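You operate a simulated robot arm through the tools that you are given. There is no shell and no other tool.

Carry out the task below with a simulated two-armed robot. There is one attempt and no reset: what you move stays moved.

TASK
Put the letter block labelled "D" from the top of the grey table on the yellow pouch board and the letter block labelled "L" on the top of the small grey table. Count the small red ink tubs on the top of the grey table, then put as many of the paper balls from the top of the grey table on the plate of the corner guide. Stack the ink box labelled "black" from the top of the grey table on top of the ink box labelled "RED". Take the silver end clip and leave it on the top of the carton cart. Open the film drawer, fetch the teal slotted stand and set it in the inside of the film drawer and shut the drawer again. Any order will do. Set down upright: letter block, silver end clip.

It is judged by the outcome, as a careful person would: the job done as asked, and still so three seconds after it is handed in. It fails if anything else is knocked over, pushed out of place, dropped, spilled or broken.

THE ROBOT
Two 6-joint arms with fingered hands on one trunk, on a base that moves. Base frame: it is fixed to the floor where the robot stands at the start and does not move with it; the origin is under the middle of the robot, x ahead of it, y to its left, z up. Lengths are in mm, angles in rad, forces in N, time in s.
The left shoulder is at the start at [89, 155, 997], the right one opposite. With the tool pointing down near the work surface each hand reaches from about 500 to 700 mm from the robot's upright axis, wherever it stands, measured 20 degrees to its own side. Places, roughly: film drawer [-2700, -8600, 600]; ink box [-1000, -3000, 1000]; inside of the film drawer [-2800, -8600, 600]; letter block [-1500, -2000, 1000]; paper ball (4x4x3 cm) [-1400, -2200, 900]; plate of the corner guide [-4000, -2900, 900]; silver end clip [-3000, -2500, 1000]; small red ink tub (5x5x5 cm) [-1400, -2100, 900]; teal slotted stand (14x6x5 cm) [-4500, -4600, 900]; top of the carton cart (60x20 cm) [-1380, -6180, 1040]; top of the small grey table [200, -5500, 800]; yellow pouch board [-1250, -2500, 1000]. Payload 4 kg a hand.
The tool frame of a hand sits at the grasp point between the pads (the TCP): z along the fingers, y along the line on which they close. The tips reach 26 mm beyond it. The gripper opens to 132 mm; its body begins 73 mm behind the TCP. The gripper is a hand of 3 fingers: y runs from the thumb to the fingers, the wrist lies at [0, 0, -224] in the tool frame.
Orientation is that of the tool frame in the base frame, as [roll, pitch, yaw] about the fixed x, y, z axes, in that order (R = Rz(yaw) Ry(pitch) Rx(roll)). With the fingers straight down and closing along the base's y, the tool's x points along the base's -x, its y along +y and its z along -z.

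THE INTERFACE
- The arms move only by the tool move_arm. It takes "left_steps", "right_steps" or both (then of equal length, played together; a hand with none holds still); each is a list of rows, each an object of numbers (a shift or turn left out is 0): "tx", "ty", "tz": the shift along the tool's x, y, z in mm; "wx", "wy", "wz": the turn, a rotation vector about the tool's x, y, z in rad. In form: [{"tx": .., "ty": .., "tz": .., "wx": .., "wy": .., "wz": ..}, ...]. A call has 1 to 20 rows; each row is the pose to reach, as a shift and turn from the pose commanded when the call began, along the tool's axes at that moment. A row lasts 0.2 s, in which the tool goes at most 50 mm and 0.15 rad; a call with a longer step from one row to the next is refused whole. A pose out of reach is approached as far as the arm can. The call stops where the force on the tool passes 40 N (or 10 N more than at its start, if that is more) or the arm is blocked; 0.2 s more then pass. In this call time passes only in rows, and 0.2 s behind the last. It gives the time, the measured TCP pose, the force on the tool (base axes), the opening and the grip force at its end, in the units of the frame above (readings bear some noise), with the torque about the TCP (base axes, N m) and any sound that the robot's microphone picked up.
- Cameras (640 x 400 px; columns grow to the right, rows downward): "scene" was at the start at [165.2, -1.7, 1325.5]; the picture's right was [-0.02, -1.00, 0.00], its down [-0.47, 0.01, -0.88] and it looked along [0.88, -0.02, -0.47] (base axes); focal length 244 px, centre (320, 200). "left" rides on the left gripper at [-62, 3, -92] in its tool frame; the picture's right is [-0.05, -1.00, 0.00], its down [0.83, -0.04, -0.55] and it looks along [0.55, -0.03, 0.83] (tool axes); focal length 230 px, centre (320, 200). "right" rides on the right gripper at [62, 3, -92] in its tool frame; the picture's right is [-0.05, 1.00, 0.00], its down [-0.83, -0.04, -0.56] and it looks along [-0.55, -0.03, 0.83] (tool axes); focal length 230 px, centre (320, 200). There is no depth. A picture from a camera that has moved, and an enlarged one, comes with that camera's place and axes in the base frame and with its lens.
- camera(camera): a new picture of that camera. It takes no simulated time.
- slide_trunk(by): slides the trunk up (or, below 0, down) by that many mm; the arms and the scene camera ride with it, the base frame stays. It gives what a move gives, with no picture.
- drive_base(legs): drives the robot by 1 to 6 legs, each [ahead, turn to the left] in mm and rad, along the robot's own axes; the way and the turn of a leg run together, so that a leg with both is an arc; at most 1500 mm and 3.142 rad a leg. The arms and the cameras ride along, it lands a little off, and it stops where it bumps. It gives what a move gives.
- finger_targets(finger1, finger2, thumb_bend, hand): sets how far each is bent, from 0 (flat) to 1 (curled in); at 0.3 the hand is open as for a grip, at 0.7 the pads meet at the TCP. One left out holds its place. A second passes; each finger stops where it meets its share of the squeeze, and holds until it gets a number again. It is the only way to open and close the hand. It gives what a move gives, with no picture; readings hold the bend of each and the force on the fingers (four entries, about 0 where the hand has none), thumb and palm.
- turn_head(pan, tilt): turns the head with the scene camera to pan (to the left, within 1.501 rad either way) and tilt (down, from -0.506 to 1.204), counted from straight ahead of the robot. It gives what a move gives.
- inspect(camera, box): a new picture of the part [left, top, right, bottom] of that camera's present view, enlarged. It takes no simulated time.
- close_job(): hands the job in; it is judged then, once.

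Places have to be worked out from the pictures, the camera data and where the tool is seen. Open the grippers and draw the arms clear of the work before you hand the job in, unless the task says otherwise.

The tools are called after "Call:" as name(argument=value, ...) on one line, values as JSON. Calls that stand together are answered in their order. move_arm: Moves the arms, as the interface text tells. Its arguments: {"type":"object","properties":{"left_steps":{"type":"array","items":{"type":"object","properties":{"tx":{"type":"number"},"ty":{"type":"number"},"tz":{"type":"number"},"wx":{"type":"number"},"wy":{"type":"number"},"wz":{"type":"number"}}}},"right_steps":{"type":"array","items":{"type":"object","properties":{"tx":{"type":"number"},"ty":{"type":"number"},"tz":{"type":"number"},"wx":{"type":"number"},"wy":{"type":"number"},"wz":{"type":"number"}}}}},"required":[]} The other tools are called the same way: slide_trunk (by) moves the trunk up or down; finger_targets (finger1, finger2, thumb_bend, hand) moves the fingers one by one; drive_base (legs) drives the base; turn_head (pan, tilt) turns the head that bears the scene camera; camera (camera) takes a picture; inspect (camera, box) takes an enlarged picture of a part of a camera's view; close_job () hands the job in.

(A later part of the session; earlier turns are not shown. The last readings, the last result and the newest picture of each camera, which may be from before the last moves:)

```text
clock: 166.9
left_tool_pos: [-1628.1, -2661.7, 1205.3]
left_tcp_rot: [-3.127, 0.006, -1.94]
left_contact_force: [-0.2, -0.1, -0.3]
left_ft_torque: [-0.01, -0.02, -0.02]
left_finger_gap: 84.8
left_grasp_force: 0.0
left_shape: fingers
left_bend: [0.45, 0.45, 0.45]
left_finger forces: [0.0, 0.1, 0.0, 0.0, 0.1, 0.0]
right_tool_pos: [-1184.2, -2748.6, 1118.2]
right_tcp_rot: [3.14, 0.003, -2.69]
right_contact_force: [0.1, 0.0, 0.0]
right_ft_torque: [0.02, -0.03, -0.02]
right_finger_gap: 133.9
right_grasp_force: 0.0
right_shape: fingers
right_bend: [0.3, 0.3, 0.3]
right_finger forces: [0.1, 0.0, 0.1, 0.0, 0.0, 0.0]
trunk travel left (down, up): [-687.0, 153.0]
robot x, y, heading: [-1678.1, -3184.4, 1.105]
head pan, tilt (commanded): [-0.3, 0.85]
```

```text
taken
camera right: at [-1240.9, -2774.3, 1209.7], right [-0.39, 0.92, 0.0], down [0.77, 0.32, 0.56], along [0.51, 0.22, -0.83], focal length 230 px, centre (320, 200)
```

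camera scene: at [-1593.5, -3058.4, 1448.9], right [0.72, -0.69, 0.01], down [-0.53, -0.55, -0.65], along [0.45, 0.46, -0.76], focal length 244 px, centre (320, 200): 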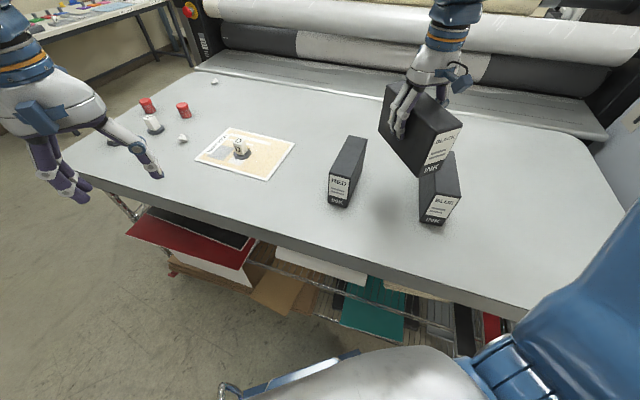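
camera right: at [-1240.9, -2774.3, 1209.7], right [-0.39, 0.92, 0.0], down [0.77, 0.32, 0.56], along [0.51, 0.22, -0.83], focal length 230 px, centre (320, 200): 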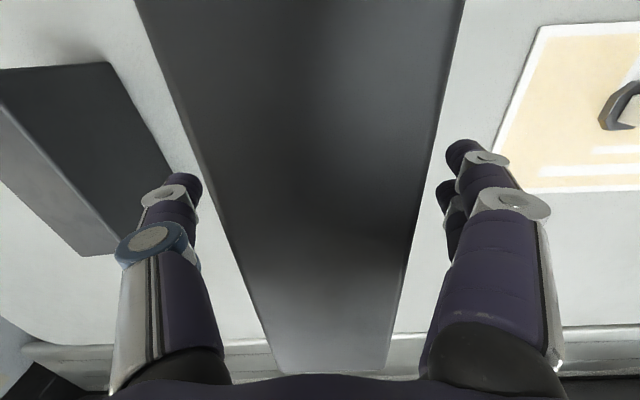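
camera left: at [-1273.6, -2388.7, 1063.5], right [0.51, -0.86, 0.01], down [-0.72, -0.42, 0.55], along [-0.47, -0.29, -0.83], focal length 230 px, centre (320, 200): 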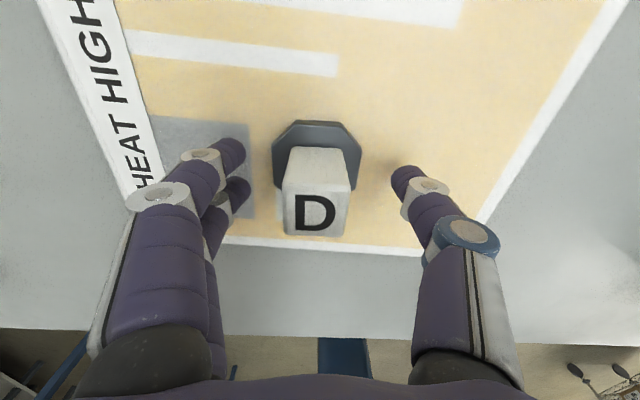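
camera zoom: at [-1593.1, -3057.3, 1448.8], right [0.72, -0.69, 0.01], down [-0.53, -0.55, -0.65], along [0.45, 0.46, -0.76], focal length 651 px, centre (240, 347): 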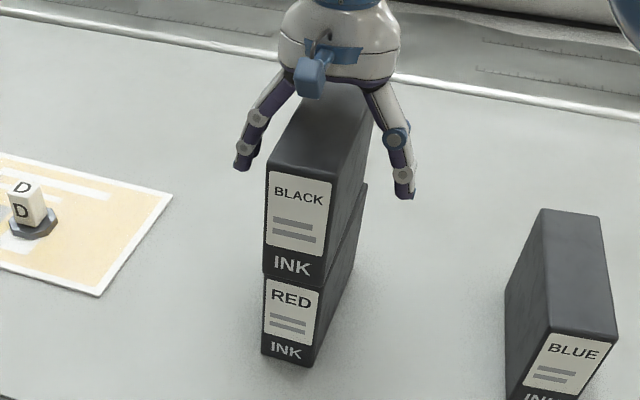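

The stack is square and standing freely. I raise the hand partly with the arm and partly with the trunk to clear BLACK's top.

Call:
move_arm(right_steps=[{"tz": -10}, {"tz": -20}, {"tz": -30}, {"tz": -40}])

Call:
slide_trunk(by=25)

Call:
slide_trunk(by=25)

Call:
camera(camera="right")

```text
clock: 167.9
left_tool_pos: [-1628.0, -2661.9, 1203.0]
left_tcp_rot: [-3.124, 0.006, -1.938]
left_contact_force: [0.2, 0.3, -0.3]
left_ft_torque: [0.02, -0.01, -0.03]
left_finger_gap: 84.6
left_grasp_force: 0.0
left_shape: fingers
left_bend: [0.45, 0.45, 0.45]
left_finger forces: [0.1, 0.0, 0.0, 0.0, 0.1, 0.0]
right_tool_pos: [-1185.0, -2749.6, 1157.6]
right_tcp_rot: [3.14, 0.0, -2.691]
right_contact_force: [0.1, -0.1, 0.0]
right_ft_torque: [0.02, 0.01, 0.02]
right_finger_gap: 134.1
right_grasp_force: 0.1
right_shape: fingers
right_bend: [0.3, 0.3, 0.3]
right_finger forces: [0.1, 0.1, 0.0, 0.0, 0.0, 0.1]
trunk travel left (down, up): [-687.0, 153.0]
robot x, y, heading: [-1681.7, -3186.6, 1.102]
head pan, tilt (commanded): [-0.3, 0.85]
```

```text
clock: 168.6
left_tool_pos: [-1628.4, -2661.0, 1228.2]
left_tcp_rot: [-3.126, 0.004, -1.937]
left_contact_force: [0.3, -0.7, -0.2]
left_ft_torque: [0.05, 0.02, 0.01]
left_finger_gap: 84.7
left_grasp_force: 0.1
left_shape: fingers
left_bend: [0.45, 0.45, 0.45]
left_finger forces: [0.0, 0.1, 0.1, 0.1, 0.1, 0.0]
right_tool_pos: [-1185.4, -2749.8, 1182.3]
right_tcp_rot: [3.139, 0.001, -2.692]
right_contact_force: [-0.4, -0.3, 0.5]
right_ft_torque: [-0.02, 0.03, 0.01]
right_finger_gap: 133.8
right_grasp_force: 0.1
right_shape: fingers
right_bend: [0.3, 0.3, 0.3]
right_finger forces: [0.0, 0.0, 0.1, 0.1, 0.0, 0.1]
trunk travel left (down, up): [-712.0, 128.0]
robot x, y, heading: [-1679.7, -3183.2, 1.101]
head pan, tilt (commanded): [-0.3, 0.85]
```

```text
clock: 169.3
left_tool_pos: [-1627.7, -2660.1, 1253.2]
left_tcp_rot: [-3.127, 0.001, -1.938]
left_contact_force: [0.0, 0.4, 0.3]
left_ft_torque: [-0.03, -0.02, 0.0]
left_finger_gap: 84.8
left_grasp_force: 0.0
left_shape: fingers
left_bend: [0.45, 0.45, 0.45]
left_finger forces: [0.1, 0.0, 0.0, 0.0, 0.0, 0.0]
right_tool_pos: [-1185.5, -2749.5, 1207.7]
right_tcp_rot: [3.14, 0.003, -2.692]
right_contact_force: [-0.5, -0.2, 0.8]
right_ft_torque: [0.01, 0.01, 0.0]
right_finger_gap: 134.3
right_grasp_force: 0.1
right_shape: fingers
right_bend: [0.3, 0.3, 0.3]
right_finger forces: [0.0, 0.1, 0.0, 0.0, 0.0, 0.0]
trunk travel left (down, up): [-737.0, 103.0]
robot x, y, heading: [-1679.0, -3185.0, 1.106]
head pan, tilt (commanded): [-0.3, 0.85]
```

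```text
taken
camera right: at [-1240.5, -2774.6, 1299.6], right [-0.39, 0.92, 0.0], down [0.77, 0.32, 0.56], along [0.51, 0.22, -0.83], focal length 230 px, centre (320, 200)
```

right: 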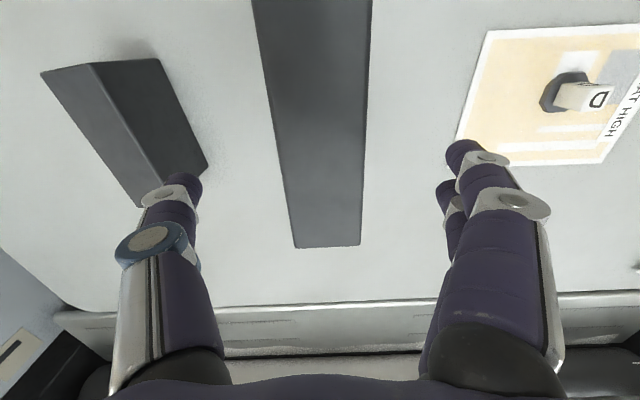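

The tips are now above BLACK's top. One more small lift for margin, then I back the base away.

Call:
slide_trunk(by=25)

Call:
drive_base(legs=[[-80, 0], [-80, 0]])

Call:
camera(camera="scene")

```text
clock: 170.1
left_tool_pos: [-1627.7, -2661.5, 1277.4]
left_tcp_rot: [-3.128, 0.001, -1.936]
left_contact_force: [0.2, -0.8, 0.1]
left_ft_torque: [0.03, -0.01, -0.02]
left_finger_gap: 84.7
left_grasp_force: 0.0
left_shape: fingers
left_bend: [0.45, 0.45, 0.45]
left_finger forces: [0.1, 0.0, 0.1, 0.0, 0.1, 0.1]
right_tool_pos: [-1183.8, -2749.6, 1233.4]
right_tcp_rot: [3.14, 0.001, -2.692]
right_contact_force: [-0.4, 0.0, 0.3]
right_ft_torque: [-0.01, -0.01, 0.0]
right_finger_gap: 134.1
right_grasp_force: 0.1
right_shape: fingers
right_bend: [0.3, 0.3, 0.3]
right_finger forces: [0.0, 0.1, 0.0, 0.0, 0.0, 0.0]
trunk travel left (down, up): [-762.0, 78.0]
robot x, y, heading: [-1682.0, -3186.2, 1.103]
head pan, tilt (commanded): [-0.3, 0.85]
```

```text
clock: 171.8
left_tool_pos: [-1705.6, -2813.3, 1310.6]
left_tcp_rot: [-3.118, 0.089, -1.935]
left_contact_force: [-1.0, -0.5, 0.0]
left_ft_torque: [-0.08, 0.0, 0.01]
left_finger_gap: 85.0
left_grasp_force: 0.2
left_shape: fingers
left_bend: [0.45, 0.45, 0.45]
left_finger forces: [0.0, 0.0, 0.1, 0.0, 0.0, 0.0]
right_tool_pos: [-1261.8, -2899.0, 1231.8]
right_tcp_rot: [-3.142, 0.0, -2.689]
right_contact_force: [-0.2, -0.2, 0.6]
right_ft_torque: [-0.04, 0.03, 0.0]
right_finger_gap: 133.8
right_grasp_force: 0.1
right_shape: fingers
right_bend: [0.3, 0.3, 0.3]
right_finger forces: [0.0, 0.1, 0.0, 0.0, 0.1, 0.1]
trunk travel left (down, up): [-762.0, 78.0]
robot x, y, heading: [-1753.5, -3325.9, 1.105]
head pan, tilt (commanded): [-0.3, 0.85]
```

```text
taken
camera scene: at [-1688.9, -3247.3, 1528.1], right [0.72, -0.69, 0.0], down [-0.52, -0.53, -0.67], along [0.46, 0.49, -0.74], focal length 244 px, centre (320, 200)
```

scene: 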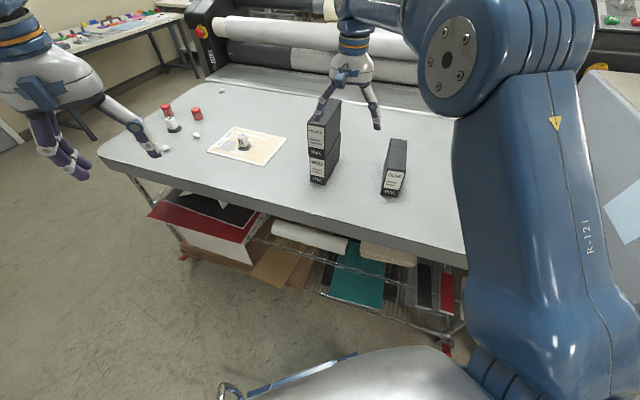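

The stack stands well. Next are the paper balls near L and R; I first bring the left hand to a healthier pose (lower, further out).

Call:
move_arm(left_steps=[{"tz": 8, "tx": -8, "wy": 0.01}, {"tz": 18, "tx": -16, "wy": 0.02}, {"tz": 28, "tx": -26, "wy": 0.04}, {"tz": 40, "tx": -36, "wy": 0.06}, {"tz": 52, "tx": -48, "wy": 0.08}, {"tz": 64, "tx": -58, "wy": 0.09}, {"tz": 76, "tx": -66, "wy": 0.09}], right_steps=[{"tz": 5}, {"tz": 10}, {"tz": 15}, {"tz": 20}, {"tz": 20}, {"tz": 20}, {"tz": 20}])

Call:
drive_base(legs=[[0, 0.47], [0, 0.47]])

Call:
drive_base(legs=[[100, 0], [150, 0], [200, 0], [200, 0], [200, 0]])

```text
clock: 173.4
left_tool_pos: [-1674.7, -2738.0, 1238.3]
left_tcp_rot: [-3.118, -0.006, -1.935]
left_contact_force: [-0.7, -0.4, -0.7]
left_ft_torque: [0.02, -0.01, -0.02]
left_finger_gap: 84.8
left_grasp_force: 0.1
left_shape: fingers
left_bend: [0.45, 0.45, 0.45]
left_finger forces: [0.0, 0.1, 0.1, 0.0, 0.0, 0.0]
right_tool_pos: [-1257.9, -2891.1, 1207.3]
right_tcp_rot: [-3.14, -0.004, -2.688]
right_contact_force: [0.4, 0.5, 0.4]
right_ft_torque: [-0.01, -0.04, 0.02]
right_finger_gap: 134.4
right_grasp_force: 0.2
right_shape: fingers
right_bend: [0.3, 0.3, 0.3]
right_finger forces: [0.0, 0.0, 0.1, 0.0, 0.1, 0.0]
trunk travel left (down, up): [-762.0, 78.0]
robot x, y, heading: [-1754.3, -3330.0, 1.106]
head pan, tilt (commanded): [-0.3, 0.85]
```

```text
clock: 174.8
left_tool_pos: [-1853.0, -2769.2, 1251.0]
left_tcp_rot: [-3.116, 0.017, -1.645]
left_contact_force: [-0.8, 0.2, 0.1]
left_ft_torque: [-0.04, 0.03, 0.0]
left_finger_gap: 84.7
left_grasp_force: 0.1
left_shape: fingers
left_bend: [0.45, 0.45, 0.45]
left_finger forces: [0.0, 0.0, 0.0, 0.0, 0.0, 0.0]
right_tool_pos: [-1408.0, -2794.9, 1222.1]
right_tcp_rot: [3.126, 0.016, -2.4]
right_contact_force: [0.6, 0.0, -0.4]
right_ft_torque: [-0.03, 0.0, 0.05]
right_finger_gap: 134.3
right_grasp_force: 0.0
right_shape: fingers
right_bend: [0.3, 0.3, 0.3]
right_finger forces: [0.1, 0.0, 0.0, 0.0, 0.0, 0.0]
trunk travel left (down, up): [-762.0, 78.0]
robot x, y, heading: [-1748.8, -3330.9, 1.395]
head pan, tilt (commanded): [-0.3, 0.85]
stopped in leg 1: the robot was blocked; the commanded pose is now the measured one
```

```text
clock: 177.6
left_tool_pos: [-1809.1, -2523.1, 1275.1]
left_tcp_rot: [-3.112, 0.064, -1.643]
left_contact_force: [0.0, 0.1, 1.5]
left_ft_torque: [-0.07, 0.02, -0.02]
left_finger_gap: 84.5
left_grasp_force: 0.1
left_shape: fingers
left_bend: [0.45, 0.45, 0.45]
left_finger forces: [0.0, 0.1, 0.1, 0.0, 0.0, 0.0]
right_tool_pos: [-1365.2, -2547.0, 1250.4]
right_tcp_rot: [3.096, 0.054, -2.398]
right_contact_force: [0.9, -0.4, 1.4]
right_ft_torque: [-0.1, 0.04, 0.0]
right_finger_gap: 134.5
right_grasp_force: 0.1
right_shape: fingers
right_bend: [0.3, 0.3, 0.3]
right_finger forces: [0.1, 0.1, 0.0, 0.1, 0.0, 0.1]
trunk travel left (down, up): [-762.0, 78.0]
robot x, y, heading: [-1697.9, -3026.9, 1.396]
head pan, tilt (commanded): [-0.3, 0.85]
stopped in leg 3: the robot was blocked; the commanded pose is now the measured one
```

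The turn had stopped early, so the drive went closer to the table than intended. I check with the camera before anything else.

Call:
camera(camera="scene")

Call:
turn_head(pan=-0.9, tilt=1.1)

Call:
camera(camera="scene")

```text
taken
camera scene: at [-1661.0, -2941.3, 1529.4], right [0.89, -0.46, -0.01], down [-0.34, -0.65, -0.68], along [0.3, 0.6, -0.74], focal length 244 px, centre (320, 200)
```

scene: 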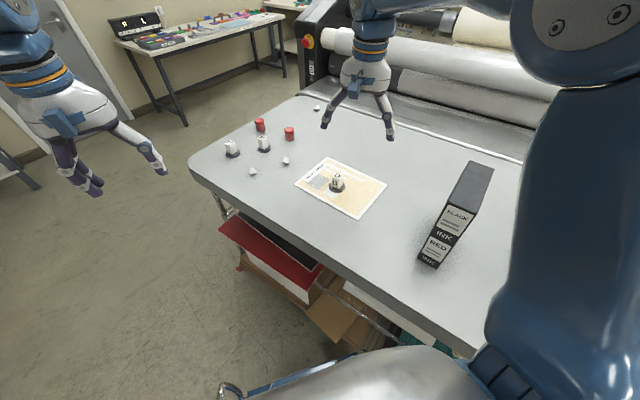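

```text
clock: 178.6
left_tool_pos: [-1806.6, -2508.8, 1268.4]
left_tcp_rot: [-3.116, 0.051, -1.643]
left_contact_force: [-0.1, 0.1, 1.3]
left_ft_torque: [-0.05, 0.02, 0.0]
left_finger_gap: 84.5
left_grasp_force: 0.1
left_shape: fingers
left_bend: [0.45, 0.45, 0.45]
left_finger forces: [0.0, 0.0, 0.0, 0.0, 0.1, 0.0]
right_tool_pos: [-1362.7, -2534.2, 1243.4]
right_tcp_rot: [3.109, 0.042, -2.399]
right_contact_force: [0.5, 1.4, 0.7]
right_ft_torque: [-0.07, 0.02, 0.02]
right_finger_gap: 134.2
right_grasp_force: 0.1
right_shape: fingers
right_bend: [0.3, 0.3, 0.3]
right_finger forces: [0.0, 0.1, 0.0, 0.0, 0.0, 0.0]
trunk travel left (down, up): [-762.0, 78.0]
robot x, y, heading: [-1699.2, -3029.0, 1.398]
head pan, tilt (commanded): [-0.901, 1.1]
```

```text
taken
camera scene: at [-1641.6, -2983.0, 1510.5], right [0.48, -0.88, -0.02], down [-0.78, -0.41, -0.47], along [0.4, 0.24, -0.88], focal length 244 px, centre (320, 200)
```

scene: 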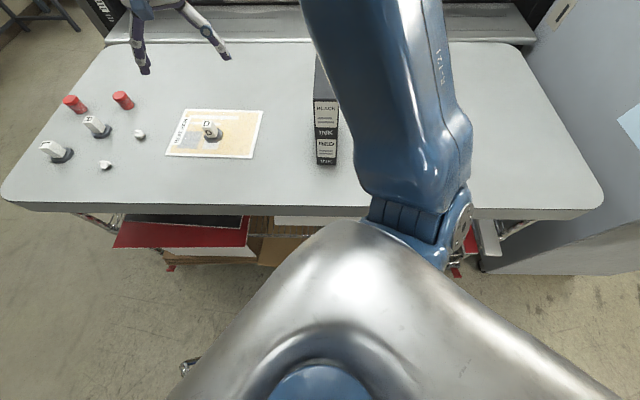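

Everything stands where it was, no sign the table moved. I reverse 150 mm to regain clearance, then turn the rest of the way.

Call:
drive_base(legs=[[-80, 0], [-100, 0]])

```text
clock: 180.3
left_tool_pos: [-1835.8, -2672.6, 1263.4]
left_tcp_rot: [-3.112, 0.041, -1.64]
left_contact_force: [0.2, -0.4, 0.6]
left_ft_torque: [-0.06, 0.02, -0.03]
left_finger_gap: 84.6
left_grasp_force: 0.2
left_shape: fingers
left_bend: [0.45, 0.45, 0.45]
left_finger forces: [0.1, 0.0, 0.1, 0.1, 0.0, 0.1]
right_tool_pos: [-1392.1, -2698.5, 1237.0]
right_tcp_rot: [3.113, 0.036, -2.395]
right_contact_force: [0.4, 0.7, 1.1]
right_ft_torque: [-0.06, 0.06, -0.02]
right_finger_gap: 133.9
right_grasp_force: 0.0
right_shape: fingers
right_bend: [0.3, 0.3, 0.3]
right_finger forces: [0.0, 0.1, 0.1, 0.0, 0.0, 0.0]
trunk travel left (down, up): [-762.0, 78.0]
robot x, y, heading: [-1728.5, -3204.4, 1.4]
head pan, tilt (commanded): [-0.901, 1.1]
```

Clear again. I lower the trunk somewhat to steady the arms for driving.

Call:
slide_trunk(by=-50)

Call:
slide_trunk(by=-50)

Call:
drive_base(legs=[[0, 0.28], [0, 0.28], [0, 0.27]])

```text
clock: 181.3
left_tool_pos: [-1833.5, -2660.8, 1207.7]
left_tcp_rot: [-3.115, 0.032, -1.641]
left_contact_force: [0.2, 0.3, 0.3]
left_ft_torque: [-0.02, 0.01, 0.02]
left_finger_gap: 84.6
left_grasp_force: 0.0
left_shape: fingers
left_bend: [0.45, 0.45, 0.45]
left_finger forces: [0.0, 0.0, 0.0, 0.0, 0.0, 0.1]
right_tool_pos: [-1390.8, -2685.6, 1182.3]
right_tcp_rot: [3.12, 0.027, -2.395]
right_contact_force: [-0.7, -0.3, 0.9]
right_ft_torque: [-0.02, 0.02, -0.01]
right_finger_gap: 134.4
right_grasp_force: 0.1
right_shape: fingers
right_bend: [0.3, 0.3, 0.3]
right_finger forces: [0.0, 0.0, 0.0, 0.0, 0.0, 0.1]
trunk travel left (down, up): [-712.0, 128.0]
robot x, y, heading: [-1727.0, -3202.2, 1.403]
head pan, tilt (commanded): [-0.901, 1.1]
```

```text
clock: 182.2
left_tool_pos: [-1832.1, -2645.5, 1150.5]
left_tcp_rot: [-3.117, 0.019, -1.641]
left_contact_force: [0.0, -0.5, -0.3]
left_ft_torque: [-0.04, -0.04, -0.02]
left_finger_gap: 84.6
left_grasp_force: 0.1
left_shape: fingers
left_bend: [0.45, 0.45, 0.45]
left_finger forces: [0.0, 0.1, 0.0, 0.1, 0.0, 0.1]
right_tool_pos: [-1388.6, -2671.5, 1123.2]
right_tcp_rot: [3.124, 0.018, -2.395]
right_contact_force: [0.3, 0.3, -0.3]
right_ft_torque: [-0.01, 0.01, 0.02]
right_finger_gap: 134.5
right_grasp_force: 0.1
right_shape: fingers
right_bend: [0.3, 0.3, 0.3]
right_finger forces: [0.1, 0.1, 0.0, 0.0, 0.0, 0.0]
trunk travel left (down, up): [-662.0, 178.0]
robot x, y, heading: [-1728.1, -3202.7, 1.398]
head pan, tilt (commanded): [-0.901, 1.1]
```

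```text
clock: 185.5
left_tool_pos: [-2204.9, -2903.0, 1153.1]
left_tcp_rot: [-3.117, 0.023, -0.818]
left_contact_force: [0.2, 0.1, -0.7]
left_ft_torque: [0.01, 0.01, 0.04]
left_finger_gap: 84.6
left_grasp_force: 0.1
left_shape: fingers
left_bend: [0.45, 0.45, 0.45]
left_finger forces: [0.0, 0.0, 0.1, 0.0, 0.0, 0.1]
right_tool_pos: [-1885.2, -2594.7, 1125.2]
right_tcp_rot: [3.124, 0.023, -1.571]
right_contact_force: [0.3, 0.3, 0.2]
right_ft_torque: [-0.01, 0.02, -0.01]
right_finger_gap: 134.6
right_grasp_force: 0.1
right_shape: fingers
right_bend: [0.3, 0.3, 0.3]
right_finger forces: [0.1, 0.0, 0.1, 0.0, 0.0, 0.0]
trunk travel left (down, up): [-662.0, 178.0]
robot x, y, heading: [-1722.8, -3201.9, 2.22]
head pan, tilt (commanded): [-0.901, 1.1]
```

Turned cleanly to heading 2.22. Now I drive along the table in moderate legs.

Call:
drive_base(legs=[[100, 0], [150, 0], [170, 0], [170, 0], [170, 0]])

```text
clock: 190.7
left_tool_pos: [-2641.4, -2312.8, 1156.6]
left_tcp_rot: [-3.115, 0.033, -0.829]
left_contact_force: [-0.1, -0.2, -1.5]
left_ft_torque: [0.0, -0.04, 0.04]
left_finger_gap: 84.7
left_grasp_force: 0.0
left_shape: fingers
left_bend: [0.45, 0.45, 0.45]
left_finger forces: [0.0, 0.0, 0.0, 0.0, 0.0, 0.1]
right_tool_pos: [-2318.7, -2008.0, 1129.7]
right_tcp_rot: [3.119, 0.026, -1.583]
right_contact_force: [-0.1, 0.5, 0.6]
right_ft_torque: [-0.05, -0.06, 0.01]
right_finger_gap: 134.1
right_grasp_force: 0.1
right_shape: fingers
right_bend: [0.3, 0.3, 0.3]
right_finger forces: [0.0, 0.0, 0.0, 0.0, 0.1, 0.0]
trunk travel left (down, up): [-662.0, 178.0]
robot x, y, heading: [-2172.6, -2607.5, 2.208]
head pan, tilt (commanded): [-0.901, 1.1]
```

At s≈328 along the table, 600 mm off its edge. I turn right to face the balls.

Call:
drive_base(legs=[[0, -0.43], [0, -0.43], [0, -0.43], [0, -0.43]])

Call:
turn_head(pan=0.0, tilt=0.8)

Call:
camera(camera="scene")

```text
clock: 196.5
left_tool_pos: [-1835.9, -2193.8, 1157.4]
left_tcp_rot: [-3.116, 0.028, -2.54]
left_contact_force: [-0.9, -0.6, -0.4]
left_ft_torque: [-0.01, -0.02, -0.05]
left_finger_gap: 84.6
left_grasp_force: 0.0
left_shape: fingers
left_bend: [0.45, 0.45, 0.45]
left_finger forces: [0.0, 0.0, 0.1, 0.0, 0.1, 0.0]
right_tool_pos: [-1579.0, -2556.4, 1144.4]
right_tcp_rot: [3.104, 0.046, 2.987]
right_contact_force: [0.1, 0.0, 0.5]
right_ft_torque: [0.01, 0.01, 0.0]
right_finger_gap: 134.4
right_grasp_force: 0.0
right_shape: fingers
right_bend: [0.3, 0.3, 0.3]
right_finger forces: [0.0, 0.0, 0.0, 0.0, 0.1, 0.0]
trunk travel left (down, up): [-662.0, 178.0]
robot x, y, heading: [-2173.9, -2599.5, 0.499]
head pan, tilt (commanded): [-0.901, 1.1]
```

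```text
clock: 197.7
left_tool_pos: [-1850.9, -2202.5, 1136.6]
left_tcp_rot: [-3.123, -0.035, -2.537]
left_contact_force: [-0.5, 0.0, 0.6]
left_ft_torque: [-0.03, 0.0, -0.03]
left_finger_gap: 84.6
left_grasp_force: 0.1
left_shape: fingers
left_bend: [0.45, 0.45, 0.45]
left_finger forces: [0.0, 0.0, 0.0, 0.1, 0.0, 0.1]
right_tool_pos: [-1596.4, -2565.6, 1153.3]
right_tcp_rot: [3.092, 0.059, 2.99]
right_contact_force: [0.0, -0.2, -0.6]
right_ft_torque: [-0.01, 0.01, -0.01]
right_finger_gap: 134.6
right_grasp_force: 0.0
right_shape: fingers
right_bend: [0.3, 0.3, 0.3]
right_finger forces: [0.0, 0.0, 0.1, 0.0, 0.0, 0.1]
trunk travel left (down, up): [-662.0, 178.0]
robot x, y, heading: [-2179.0, -2599.0, 0.502]
head pan, tilt (commanded): [0.0, 0.799]
```

```text
taken
camera scene: at [-2037.7, -2519.7, 1427.6], right [0.48, -0.88, 0.0], down [-0.64, -0.35, -0.68], along [0.6, 0.33, -0.73], focal length 244 px, centre (320, 200)
```

scene: 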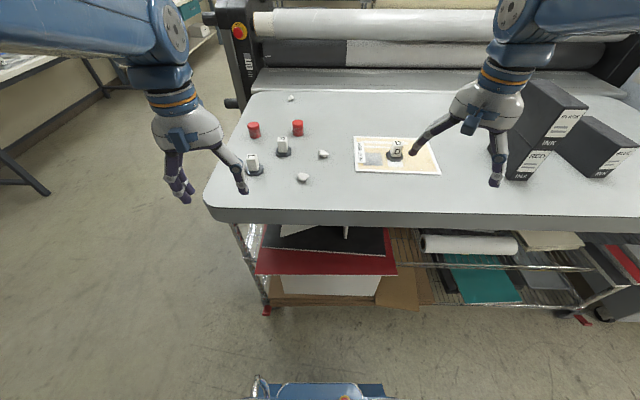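

Good. I enlarge the part with the balls to fix their positions.

Call:
inspect(camera="scene", box=[220, 80, 460, 220])

```text
2.67 times, centred on (340, 150) of scene
camera zoom: at [-2037.7, -2519.7, 1427.6], right [0.48, -0.88, 0.0], down [-0.64, -0.35, -0.68], along [0.6, 0.33, -0.73], focal length 651 px, centre (267, 333)
```

zoom: 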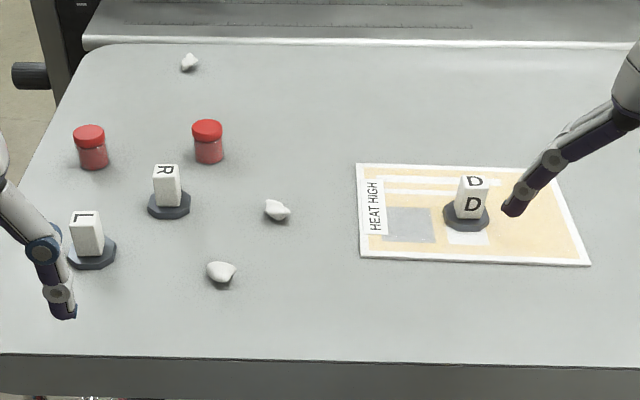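

Ball A ≈(-1431,-2201), ball B ≈(-1567,-2204); exactly two red tubs on the table. I roll forward 205 mm to bring both into reach.

Call:
drive_base(legs=[[100, 0], [105, 0]])

```text
clock: 199.6
left_tool_pos: [-1699.7, -2118.6, 1165.7]
left_tcp_rot: [-3.116, 0.034, -2.54]
left_contact_force: [0.1, 1.0, 2.7]
left_ft_torque: [0.01, 0.01, 0.0]
left_finger_gap: 84.8
left_grasp_force: 0.1
left_shape: fingers
left_bend: [0.45, 0.45, 0.45]
left_finger forces: [0.0, 0.0, 0.1, 0.0, 0.0, 0.0]
right_tool_pos: [-1444.4, -2482.8, 1169.6]
right_tcp_rot: [3.074, 0.084, 2.988]
right_contact_force: [1.8, 0.2, 1.8]
right_ft_torque: [-0.06, 0.13, -0.02]
right_finger_gap: 134.3
right_grasp_force: 0.1
right_shape: fingers
right_bend: [0.3, 0.3, 0.3]
right_finger forces: [0.0, 0.0, 0.0, 0.1, 0.0, 0.1]
trunk travel left (down, up): [-662.0, 178.0]
robot x, y, heading: [-1998.6, -2497.5, 0.502]
head pan, tilt (commanded): [0.0, 0.799]
```

Now the left hand goes toward ball B: I move it diagonally down to z≈1010 above the ball.

Call:
move_arm(left_steps=[{"tx": -4, "ty": -9, "tz": 9}, {"tx": -8, "ty": -18, "tz": 19}, {"tx": -12, "ty": -27, "tz": 29}, {"tx": -16, "ty": -36, "tz": 39, "wx": -0.006, "wy": 0.008}, {"tx": -20, "ty": -45, "tz": 49, "wx": -0.008, "wy": 0.01}, {"tx": -24, "ty": -54, "tz": 59, "wx": -0.01, "wy": 0.012}, {"tx": -28, "ty": -63, "tz": 69, "wx": -0.012, "wy": 0.016}, {"tx": -32, "ty": -72, "tz": 79, "wx": -0.014, "wy": 0.02}, {"tx": -36, "ty": -81, "tz": 88, "wx": -0.016, "wy": 0.024}, {"tx": -40, "ty": -90, "tz": 98, "wx": -0.018, "wy": 0.028}, {"tx": -44, "ty": -100, "tz": 108, "wx": -0.02, "wy": 0.032}, {"tx": -48, "ty": -110, "tz": 118, "wx": -0.022, "wy": 0.034}, {"tx": -52, "ty": -120, "tz": 128, "wx": -0.024, "wy": 0.034}, {"tx": -56, "ty": -132, "tz": 140, "wx": -0.026, "wy": 0.034}, {"tx": -60, "ty": -145, "tz": 152, "wx": -0.026, "wy": 0.034}])

Call:
camera(camera="left")

Call:
inspect(camera="scene", box=[180, 100, 420, 260])

```text
clock: 203.0
left_tool_pos: [-1556.4, -2160.1, 1050.0]
left_tcp_rot: [-3.036, 0.011, -2.473]
left_contact_force: [-0.5, 0.0, 0.5]
left_ft_torque: [-0.01, -0.02, 0.03]
left_finger_gap: 84.7
left_grasp_force: 0.2
left_shape: fingers
left_bend: [0.45, 0.45, 0.45]
left_finger forces: [0.1, 0.0, 0.0, 0.0, 0.1, 0.0]
left hand out of reach, approached as far as the arm can: row 1, 13, 14, 15
right_tool_pos: [-1444.8, -2481.5, 1146.3]
right_tcp_rot: [3.108, 0.04, 2.991]
right_contact_force: [-0.2, 0.7, 0.2]
right_ft_torque: [0.0, -0.03, 0.03]
right_finger_gap: 134.7
right_grasp_force: 0.1
right_shape: fingers
right_bend: [0.3, 0.3, 0.3]
right_finger forces: [0.0, 0.1, 0.0, 0.0, 0.2, 0.0]
trunk travel left (down, up): [-662.0, 178.0]
robot x, y, heading: [-1993.4, -2497.4, 0.5]
head pan, tilt (commanded): [0.0, 0.799]
stopped in row 15 (left hand): the arm was blocked; the commanded pose is now the measured one
```

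```text
taken
camera left: at [-1516.9, -2113.0, 1141.2], right [0.65, -0.75, 0.1], down [-0.67, -0.51, 0.55], along [-0.36, -0.43, -0.83], focal length 230 px, centre (320, 200)
```

left: 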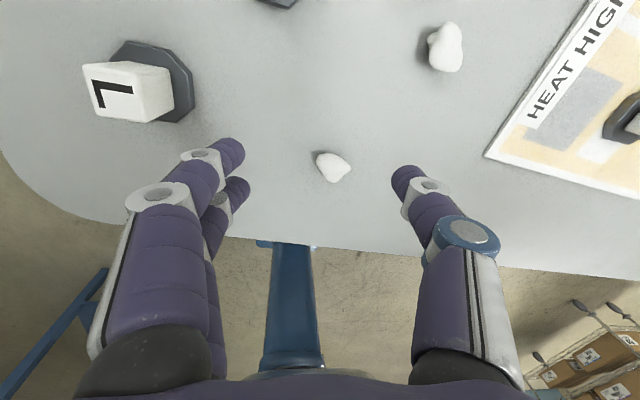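

```text
2.50 times, centred on (300, 180) of scene
camera zoom: at [-1861.4, -2422.6, 1428.1], right [0.48, -0.88, 0.0], down [-0.64, -0.35, -0.69], along [0.6, 0.33, -0.73], focal length 610 px, centre (370, 250)
```

zoom: 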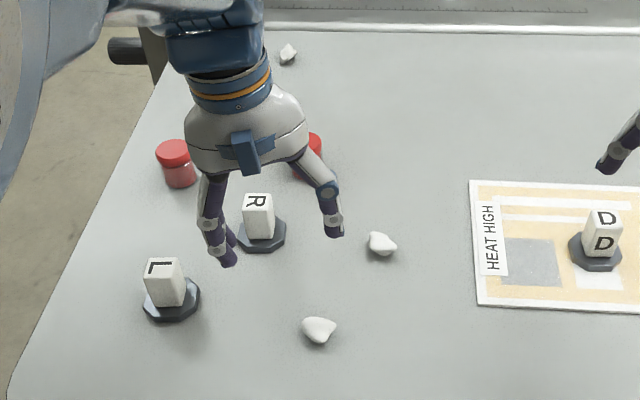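

The left arm can't reach further inward; rotating the base 0.25 rad to the right will put ball B on its own side. The hand is well above the blocks, so I rotate now.

Call:
drive_base(legs=[[0, -0.13], [0, -0.13]])

```text
clock: 204.6
left_tool_pos: [-1479.9, -2283.8, 1047.7]
left_tcp_rot: [-3.037, 0.01, -2.737]
left_contact_force: [0.1, 0.4, -0.9]
left_ft_torque: [0.05, 0.01, 0.03]
left_finger_gap: 84.5
left_grasp_force: 0.1
left_shape: fingers
left_bend: [0.45, 0.45, 0.45]
left_finger forces: [0.1, 0.0, 0.0, 0.0, 0.0, 0.0]
right_tool_pos: [-1451.9, -2621.5, 1152.1]
right_tcp_rot: [3.104, 0.049, 2.73]
right_contact_force: [0.4, -1.0, -0.6]
right_ft_torque: [0.03, -0.01, 0.01]
right_finger_gap: 135.0
right_grasp_force: 0.0
right_shape: fingers
right_bend: [0.3, 0.3, 0.3]
right_finger forces: [0.0, 0.0, 0.0, 0.0, 0.1, 0.0]
trunk travel left (down, up): [-662.0, 178.0]
robot x, y, heading: [-1994.3, -2494.9, 0.243]
head pan, tilt (commanded): [0.0, 0.799]
```

Now B is on the left hand's own side. I move over it, levelling the roll, to z≈1010.

Call:
move_arm(left_steps=[{"tx": 5, "ty": 11, "tz": 2, "wx": -0.01}, {"tx": 10, "ty": 22, "tz": 5, "wx": -0.02}, {"tx": 15, "ty": 33, "tz": 8, "wx": -0.03}, {"tx": 20, "ty": 44, "tz": 10, "wx": -0.045}, {"tx": 25, "ty": 56, "tz": 13, "wx": -0.06}, {"tx": 30, "ty": 67, "tz": 16, "wx": -0.075}, {"tx": 35, "ty": 78, "tz": 19, "wx": -0.09}, {"tx": 40, "ty": 89, "tz": 22, "wx": -0.1}, {"tx": 45, "ty": 100, "tz": 24, "wx": -0.105}, {"tx": 49, "ty": 111, "tz": 26, "wx": -0.105}])

Call:
camera(camera="left")

```text
clock: 206.8
left_tool_pos: [-1583.8, -2204.4, 1017.5]
left_tcp_rot: [-3.139, 0.029, -2.732]
left_contact_force: [0.1, -0.7, 0.1]
left_ft_torque: [-0.01, 0.0, 0.0]
left_finger_gap: 84.5
left_grasp_force: 0.1
left_shape: fingers
left_bend: [0.45, 0.45, 0.45]
left_finger forces: [0.0, 0.0, 0.1, 0.1, 0.0, 0.0]
right_tool_pos: [-1470.0, -2626.3, 1130.9]
right_tcp_rot: [3.14, -0.001, 2.733]
right_contact_force: [-0.1, 1.0, 0.0]
right_ft_torque: [-0.02, 0.02, 0.02]
right_finger_gap: 134.7
right_grasp_force: 0.0
right_shape: fingers
right_bend: [0.3, 0.3, 0.3]
right_finger forces: [0.0, 0.1, 0.0, 0.1, 0.1, 0.0]
trunk travel left (down, up): [-662.0, 178.0]
robot x, y, heading: [-1995.8, -2499.1, 0.24]
head pan, tilt (commanded): [0.0, 0.799]
```

```text
taken
camera left: at [-1532.7, -2179.3, 1111.2], right [0.44, -0.9, 0.0], down [-0.76, -0.37, 0.53], along [-0.48, -0.24, -0.85], focal length 230 px, centre (320, 200)
```

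left: 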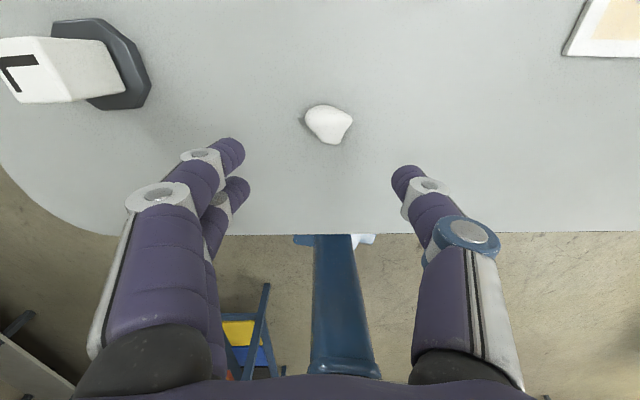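

Ball B is at about (-1571,-2206). I centre on it and descend to TCP z≈947.

Call:
move_arm(left_steps=[{"tx": -2, "ty": -2, "tz": 10, "wy": 0.01}, {"tx": -4, "ty": -4, "tz": 21, "wy": 0.02}, {"tx": -6, "ty": -5, "tz": 32, "wy": 0.029}, {"tx": -8, "ty": -6, "tz": 43, "wy": 0.029}, {"tx": -9, "ty": -6.6, "tz": 54, "wy": 0.029}, {"tx": -9, "ty": -6.6, "tz": 63, "wy": 0.029}, {"tx": -9, "ty": -6.6, "tz": 70, "wy": 0.029}])

Call:
camera(camera="left")

```text
clock: 208.4
left_tool_pos: [-1573.6, -2208.9, 951.9]
left_tcp_rot: [-3.139, 0.006, -2.733]
left_contact_force: [2.5, 0.9, 29.3]
left_ft_torque: [0.37, 0.17, -0.02]
left_finger_gap: 85.1
left_grasp_force: 14.9
left_shape: fingers
left_bend: [0.45, 0.46, 0.45]
left_finger forces: [6.9, 11.3, 0.0, 0.1, 10.9, 0.0]
right_tool_pos: [-1473.6, -2628.0, 1131.7]
right_tcp_rot: [3.136, 0.002, 2.731]
right_contact_force: [0.8, -0.6, -0.6]
right_ft_torque: [0.02, 0.03, 0.0]
right_finger_gap: 134.6
right_grasp_force: 0.1
right_shape: fingers
right_bend: [0.3, 0.3, 0.3]
right_finger forces: [0.0, 0.0, 0.1, 0.1, 0.1, 0.0]
trunk travel left (down, up): [-662.0, 178.0]
robot x, y, heading: [-1993.3, -2499.1, 0.236]
head pan, tilt (commanded): [0.0, 0.799]
```

```text
taken
camera left: at [-1518.9, -2182.3, 1044.6], right [0.44, -0.9, 0.0], down [-0.75, -0.37, 0.55], along [-0.49, -0.25, -0.84], focal length 230 px, centre (320, 200)
```

left: 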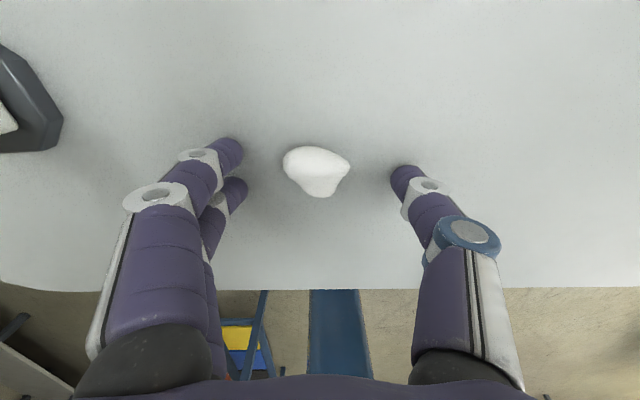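

The fingertips are touching the table (29 N), so the tips reach further than assumed. I raise ~8 mm from the commanded height to clear the table, then close on the ball.

Call:
move_arm(left_steps=[{"tz": -5}, {"tz": -9}])

Call:
finger_targets(hand="left", finger1=0.6, finger2=0.6, thumb_bend=0.6)

Call:
camera(camera="left")

```text
clock: 209.0
left_tool_pos: [-1575.4, -2210.8, 956.2]
left_tcp_rot: [-3.14, -0.004, -2.731]
left_contact_force: [-0.4, -0.9, 0.0]
left_ft_torque: [0.0, 0.01, -0.05]
left_finger_gap: 85.1
left_grasp_force: 0.0
left_shape: fingers
left_bend: [0.45, 0.45, 0.45]
left_finger forces: [0.0, 0.1, 0.0, 0.0, 0.1, 0.0]
right_tool_pos: [-1471.1, -2626.0, 1131.1]
right_tcp_rot: [3.14, 0.001, 2.732]
right_contact_force: [0.9, 0.9, 0.9]
right_ft_torque: [0.01, 0.01, 0.03]
right_finger_gap: 134.8
right_grasp_force: 0.0
right_shape: fingers
right_bend: [0.3, 0.3, 0.3]
right_finger forces: [0.0, 0.0, 0.1, 0.1, 0.0, 0.1]
trunk travel left (down, up): [-662.0, 178.0]
robot x, y, heading: [-1995.8, -2495.5, 0.24]
head pan, tilt (commanded): [0.0, 0.799]
```

```text
clock: 210.0
left_tool_pos: [-1573.6, -2208.8, 957.1]
left_tcp_rot: [-3.14, -0.003, -2.733]
left_contact_force: [-0.3, -0.5, 0.0]
left_ft_torque: [-0.01, 0.01, 0.01]
left_finger_gap: 36.7
left_grasp_force: 0.1
left_shape: fingers
left_bend: [0.59, 0.6, 0.6]
left_finger forces: [0.3, 0.0, 0.0, 0.0, 0.3, 0.0]
right_tool_pos: [-1470.0, -2625.6, 1130.7]
right_tcp_rot: [3.139, 0.001, 2.732]
right_contact_force: [0.5, -0.6, 1.7]
right_ft_torque: [0.01, 0.0, 0.01]
right_finger_gap: 134.6
right_grasp_force: 0.0
right_shape: fingers
right_bend: [0.3, 0.3, 0.3]
right_finger forces: [0.0, 0.0, 0.0, 0.0, 0.0, 0.0]
trunk travel left (down, up): [-662.0, 178.0]
robot x, y, heading: [-1998.7, -2496.1, 0.239]
head pan, tilt (commanded): [0.0, 0.799]
```

```text
taken
camera left: at [-1517.8, -2180.7, 1049.4], right [0.44, -0.9, 0.0], down [-0.74, -0.37, 0.56], along [-0.5, -0.25, -0.83], focal length 230 px, centre (320, 200)
```

left: 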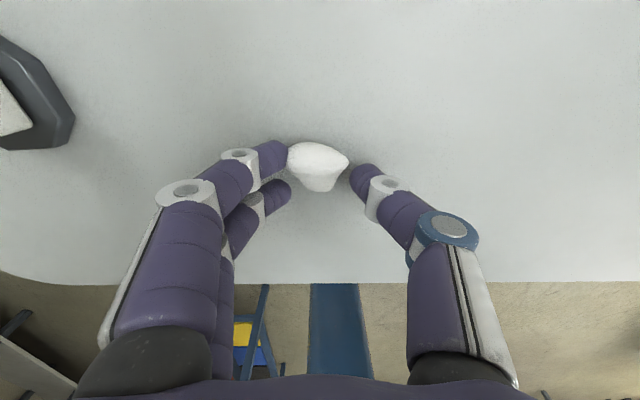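

Fingers touch the ball lightly; it lies ~5 mm forward of centre. I shift forward 5 mm and close firmly.

Call:
finger_targets(hand="left", finger1=0.55, finger2=0.55, thumb_bend=0.55)

Call:
move_arm(left_steps=[{"tx": -5}])

Call:
finger_targets(hand="left", finger1=0.72, finger2=0.72, thumb_bend=0.72)

Call:
camera(camera="left")

```text
clock: 211.0
left_tool_pos: [-1574.1, -2208.6, 957.6]
left_tcp_rot: [-3.14, -0.002, -2.733]
left_contact_force: [0.7, 0.1, -0.4]
left_ft_torque: [-0.02, 0.01, 0.02]
left_finger_gap: 50.4
left_grasp_force: 0.1
left_shape: fingers
left_bend: [0.55, 0.55, 0.55]
left_finger forces: [0.0, 0.0, 0.1, 0.1, 0.0, 0.0]
right_tool_pos: [-1471.2, -2626.0, 1130.1]
right_tcp_rot: [3.141, 0.0, 2.733]
right_contact_force: [-0.2, 0.3, -0.2]
right_ft_torque: [0.01, 0.0, -0.01]
right_finger_gap: 134.7
right_grasp_force: 0.2
right_shape: fingers
right_bend: [0.3, 0.3, 0.3]
right_finger forces: [0.0, 0.0, 0.1, 0.0, 0.0, 0.1]
trunk travel left (down, up): [-662.0, 178.0]
robot x, y, heading: [-1994.2, -2491.6, 0.243]
head pan, tilt (commanded): [0.0, 0.799]
```

```text
clock: 211.4
left_tool_pos: [-1569.3, -2206.6, 956.2]
left_tcp_rot: [-3.14, -0.001, -2.734]
left_contact_force: [-0.8, 0.0, 0.5]
left_ft_torque: [0.02, -0.01, 0.0]
left_finger_gap: 50.3
left_grasp_force: 0.0
left_shape: fingers
left_bend: [0.55, 0.55, 0.55]
left_finger forces: [0.0, 0.1, 0.0, 0.0, 0.0, 0.0]
right_tool_pos: [-1470.1, -2625.3, 1129.7]
right_tcp_rot: [3.141, 0.001, 2.734]
right_contact_force: [-0.2, 0.6, 0.2]
right_ft_torque: [0.01, -0.02, 0.0]
right_finger_gap: 134.8
right_grasp_force: 0.0
right_shape: fingers
right_bend: [0.3, 0.3, 0.3]
right_finger forces: [0.0, 0.0, 0.1, 0.0, 0.0, 0.0]
trunk travel left (down, up): [-662.0, 178.0]
robot x, y, heading: [-1993.6, -2496.0, 0.242]
head pan, tilt (commanded): [0.0, 0.799]
```

```text
clock: 212.4
left_tool_pos: [-1567.2, -2206.9, 956.7]
left_tcp_rot: [-3.14, -0.003, -2.733]
left_contact_force: [0.3, 0.6, 0.2]
left_ft_torque: [-0.02, 0.0, -0.01]
left_finger_gap: 31.2
left_grasp_force: 14.0
left_shape: fingers
left_bend: [0.62, 0.67, 0.65]
left_finger forces: [7.2, 7.3, 0.0, 0.0, 14.0, 0.0]
right_tool_pos: [-1470.9, -2626.8, 1130.1]
right_tcp_rot: [3.14, 0.001, 2.734]
right_contact_force: [-1.0, -0.2, -0.2]
right_ft_torque: [0.02, -0.03, 0.01]
right_finger_gap: 134.6
right_grasp_force: 0.1
right_shape: fingers
right_bend: [0.3, 0.3, 0.3]
right_finger forces: [0.1, 0.1, 0.0, 0.0, 0.1, 0.1]
trunk travel left (down, up): [-662.0, 178.0]
robot x, y, heading: [-1996.0, -2496.8, 0.239]
head pan, tilt (commanded): [0.0, 0.799]
```

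```text
taken
camera left: at [-1513.1, -2179.5, 1048.6], right [0.44, -0.9, 0.0], down [-0.74, -0.37, 0.56], along [-0.5, -0.25, -0.83], focal length 230 px, centre (320, 200)
```

left: 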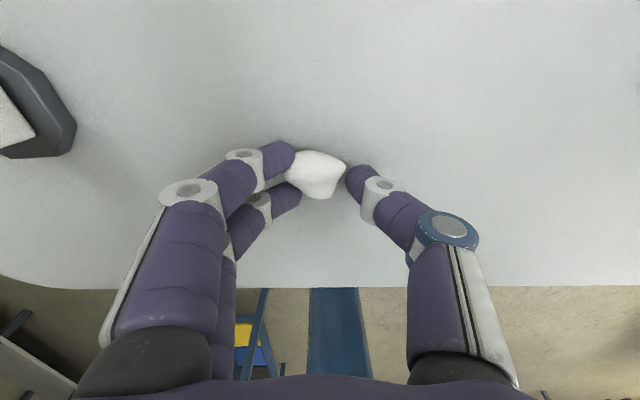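

All three fingers grip the ball (7/7/14 N). I lift it straight up and check.

Call:
move_arm(left_steps=[{"tz": -5}, {"tz": -15}, {"tz": -27}, {"tz": -39}, {"tz": -51}, {"tz": -63}, {"tz": -75}, {"tz": -87}])

Call:
camera(camera="left")

Call:
camera(camera="scene")

```text
clock: 214.2
left_tool_pos: [-1567.5, -2206.8, 1043.6]
left_tcp_rot: [3.142, -0.001, -2.733]
left_contact_force: [0.2, -0.5, -0.5]
left_ft_torque: [0.04, 0.0, 0.01]
left_finger_gap: 31.0
left_grasp_force: 14.6
left_shape: fingers
left_bend: [0.62, 0.67, 0.65]
left_finger forces: [7.7, 8.1, 0.1, 0.0, 13.8, 0.0]
right_tool_pos: [-1470.9, -2626.3, 1130.5]
right_tcp_rot: [3.14, 0.001, 2.734]
right_contact_force: [0.0, -0.3, 0.0]
right_ft_torque: [-0.01, 0.02, 0.0]
right_finger_gap: 134.7
right_grasp_force: 0.0
right_shape: fingers
right_bend: [0.3, 0.3, 0.3]
right_finger forces: [0.0, 0.0, 0.0, 0.0, 0.1, 0.1]
trunk travel left (down, up): [-662.0, 178.0]
robot x, y, heading: [-1996.6, -2499.1, 0.242]
head pan, tilt (commanded): [0.0, 0.799]
```

```text
taken
camera left: at [-1512.5, -2179.2, 1135.6], right [0.44, -0.9, 0.0], down [-0.74, -0.37, 0.56], along [-0.5, -0.25, -0.83], focal length 230 px, centre (320, 200)
```

left: 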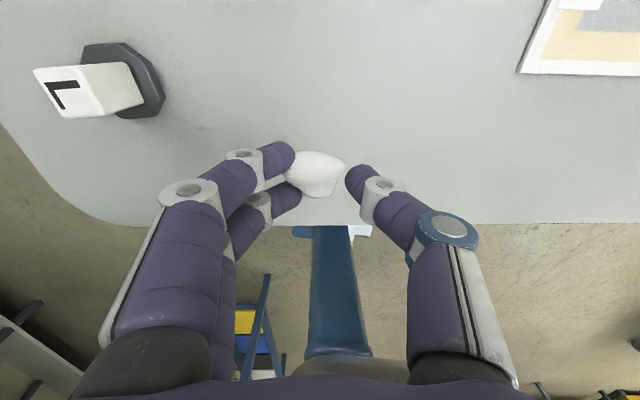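

```text
taken
camera scene: at [-1844.0, -2457.8, 1427.7], right [0.24, -0.97, 0.0], down [-0.71, -0.17, -0.68], along [0.66, 0.16, -0.73], focal length 244 px, centre (320, 200)
```

scene: 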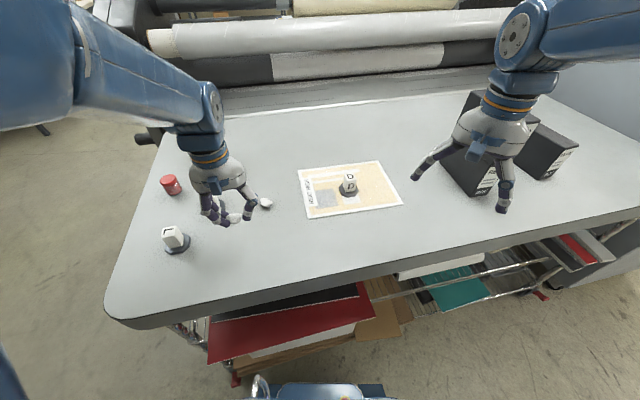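

Ball B is held. I raise the left hand a little more and rotate the base left so ball A comes to the right hand's side.

Call:
move_arm(left_steps=[{"tz": -12}, {"tz": -24}, {"tz": -36}, {"tz": -48}])

Call:
drive_base(legs=[[0, 0.14], [0, 0.14], [0, 0.14], [0, 0.13]])

```text
clock: 215.2
left_tool_pos: [-1568.3, -2206.1, 1092.6]
left_tcp_rot: [-3.141, -0.002, -2.733]
left_contact_force: [1.0, 0.0, 0.0]
left_ft_torque: [0.03, -0.03, -0.02]
left_finger_gap: 30.9
left_grasp_force: 15.1
left_shape: fingers
left_bend: [0.62, 0.67, 0.65]
left_finger forces: [7.9, 8.5, 0.1, 0.0, 13.7, 0.0]
right_tool_pos: [-1471.6, -2626.0, 1130.4]
right_tcp_rot: [3.139, 0.0, 2.733]
right_contact_force: [-0.7, 0.3, 0.3]
right_ft_torque: [0.0, 0.0, 0.0]
right_finger_gap: 134.8
right_grasp_force: 0.0
right_shape: fingers
right_bend: [0.3, 0.3, 0.3]
right_finger forces: [0.0, 0.0, 0.0, 0.0, 0.0, 0.0]
trunk travel left (down, up): [-662.0, 178.0]
robot x, y, heading: [-1999.6, -2495.4, 0.238]
head pan, tilt (commanded): [0.0, 0.799]
```

```text
clock: 218.1
left_tool_pos: [-1779.7, -2026.0, 1091.0]
left_tcp_rot: [-3.139, -0.003, -2.188]
left_contact_force: [0.0, 0.4, -1.0]
left_ft_torque: [-0.01, -0.05, 0.0]
left_finger_gap: 30.8
left_grasp_force: 15.2
left_shape: fingers
left_bend: [0.62, 0.67, 0.65]
left_finger forces: [8.1, 8.7, 0.0, 0.0, 13.5, 0.1]
right_tool_pos: [-1473.4, -2329.6, 1145.1]
right_tcp_rot: [3.127, 0.015, -3.007]
right_contact_force: [-0.1, 0.2, 0.1]
right_ft_torque: [0.02, 0.01, 0.04]
right_finger_gap: 134.2
right_grasp_force: 0.0
right_shape: fingers
right_bend: [0.3, 0.3, 0.3]
right_finger forces: [0.0, 0.1, 0.0, 0.0, 0.0, 0.1]
trunk travel left (down, up): [-662.0, 178.0]
robot x, y, heading: [-1994.1, -2498.0, 0.788]
head pan, tilt (commanded): [0.0, 0.799]
```

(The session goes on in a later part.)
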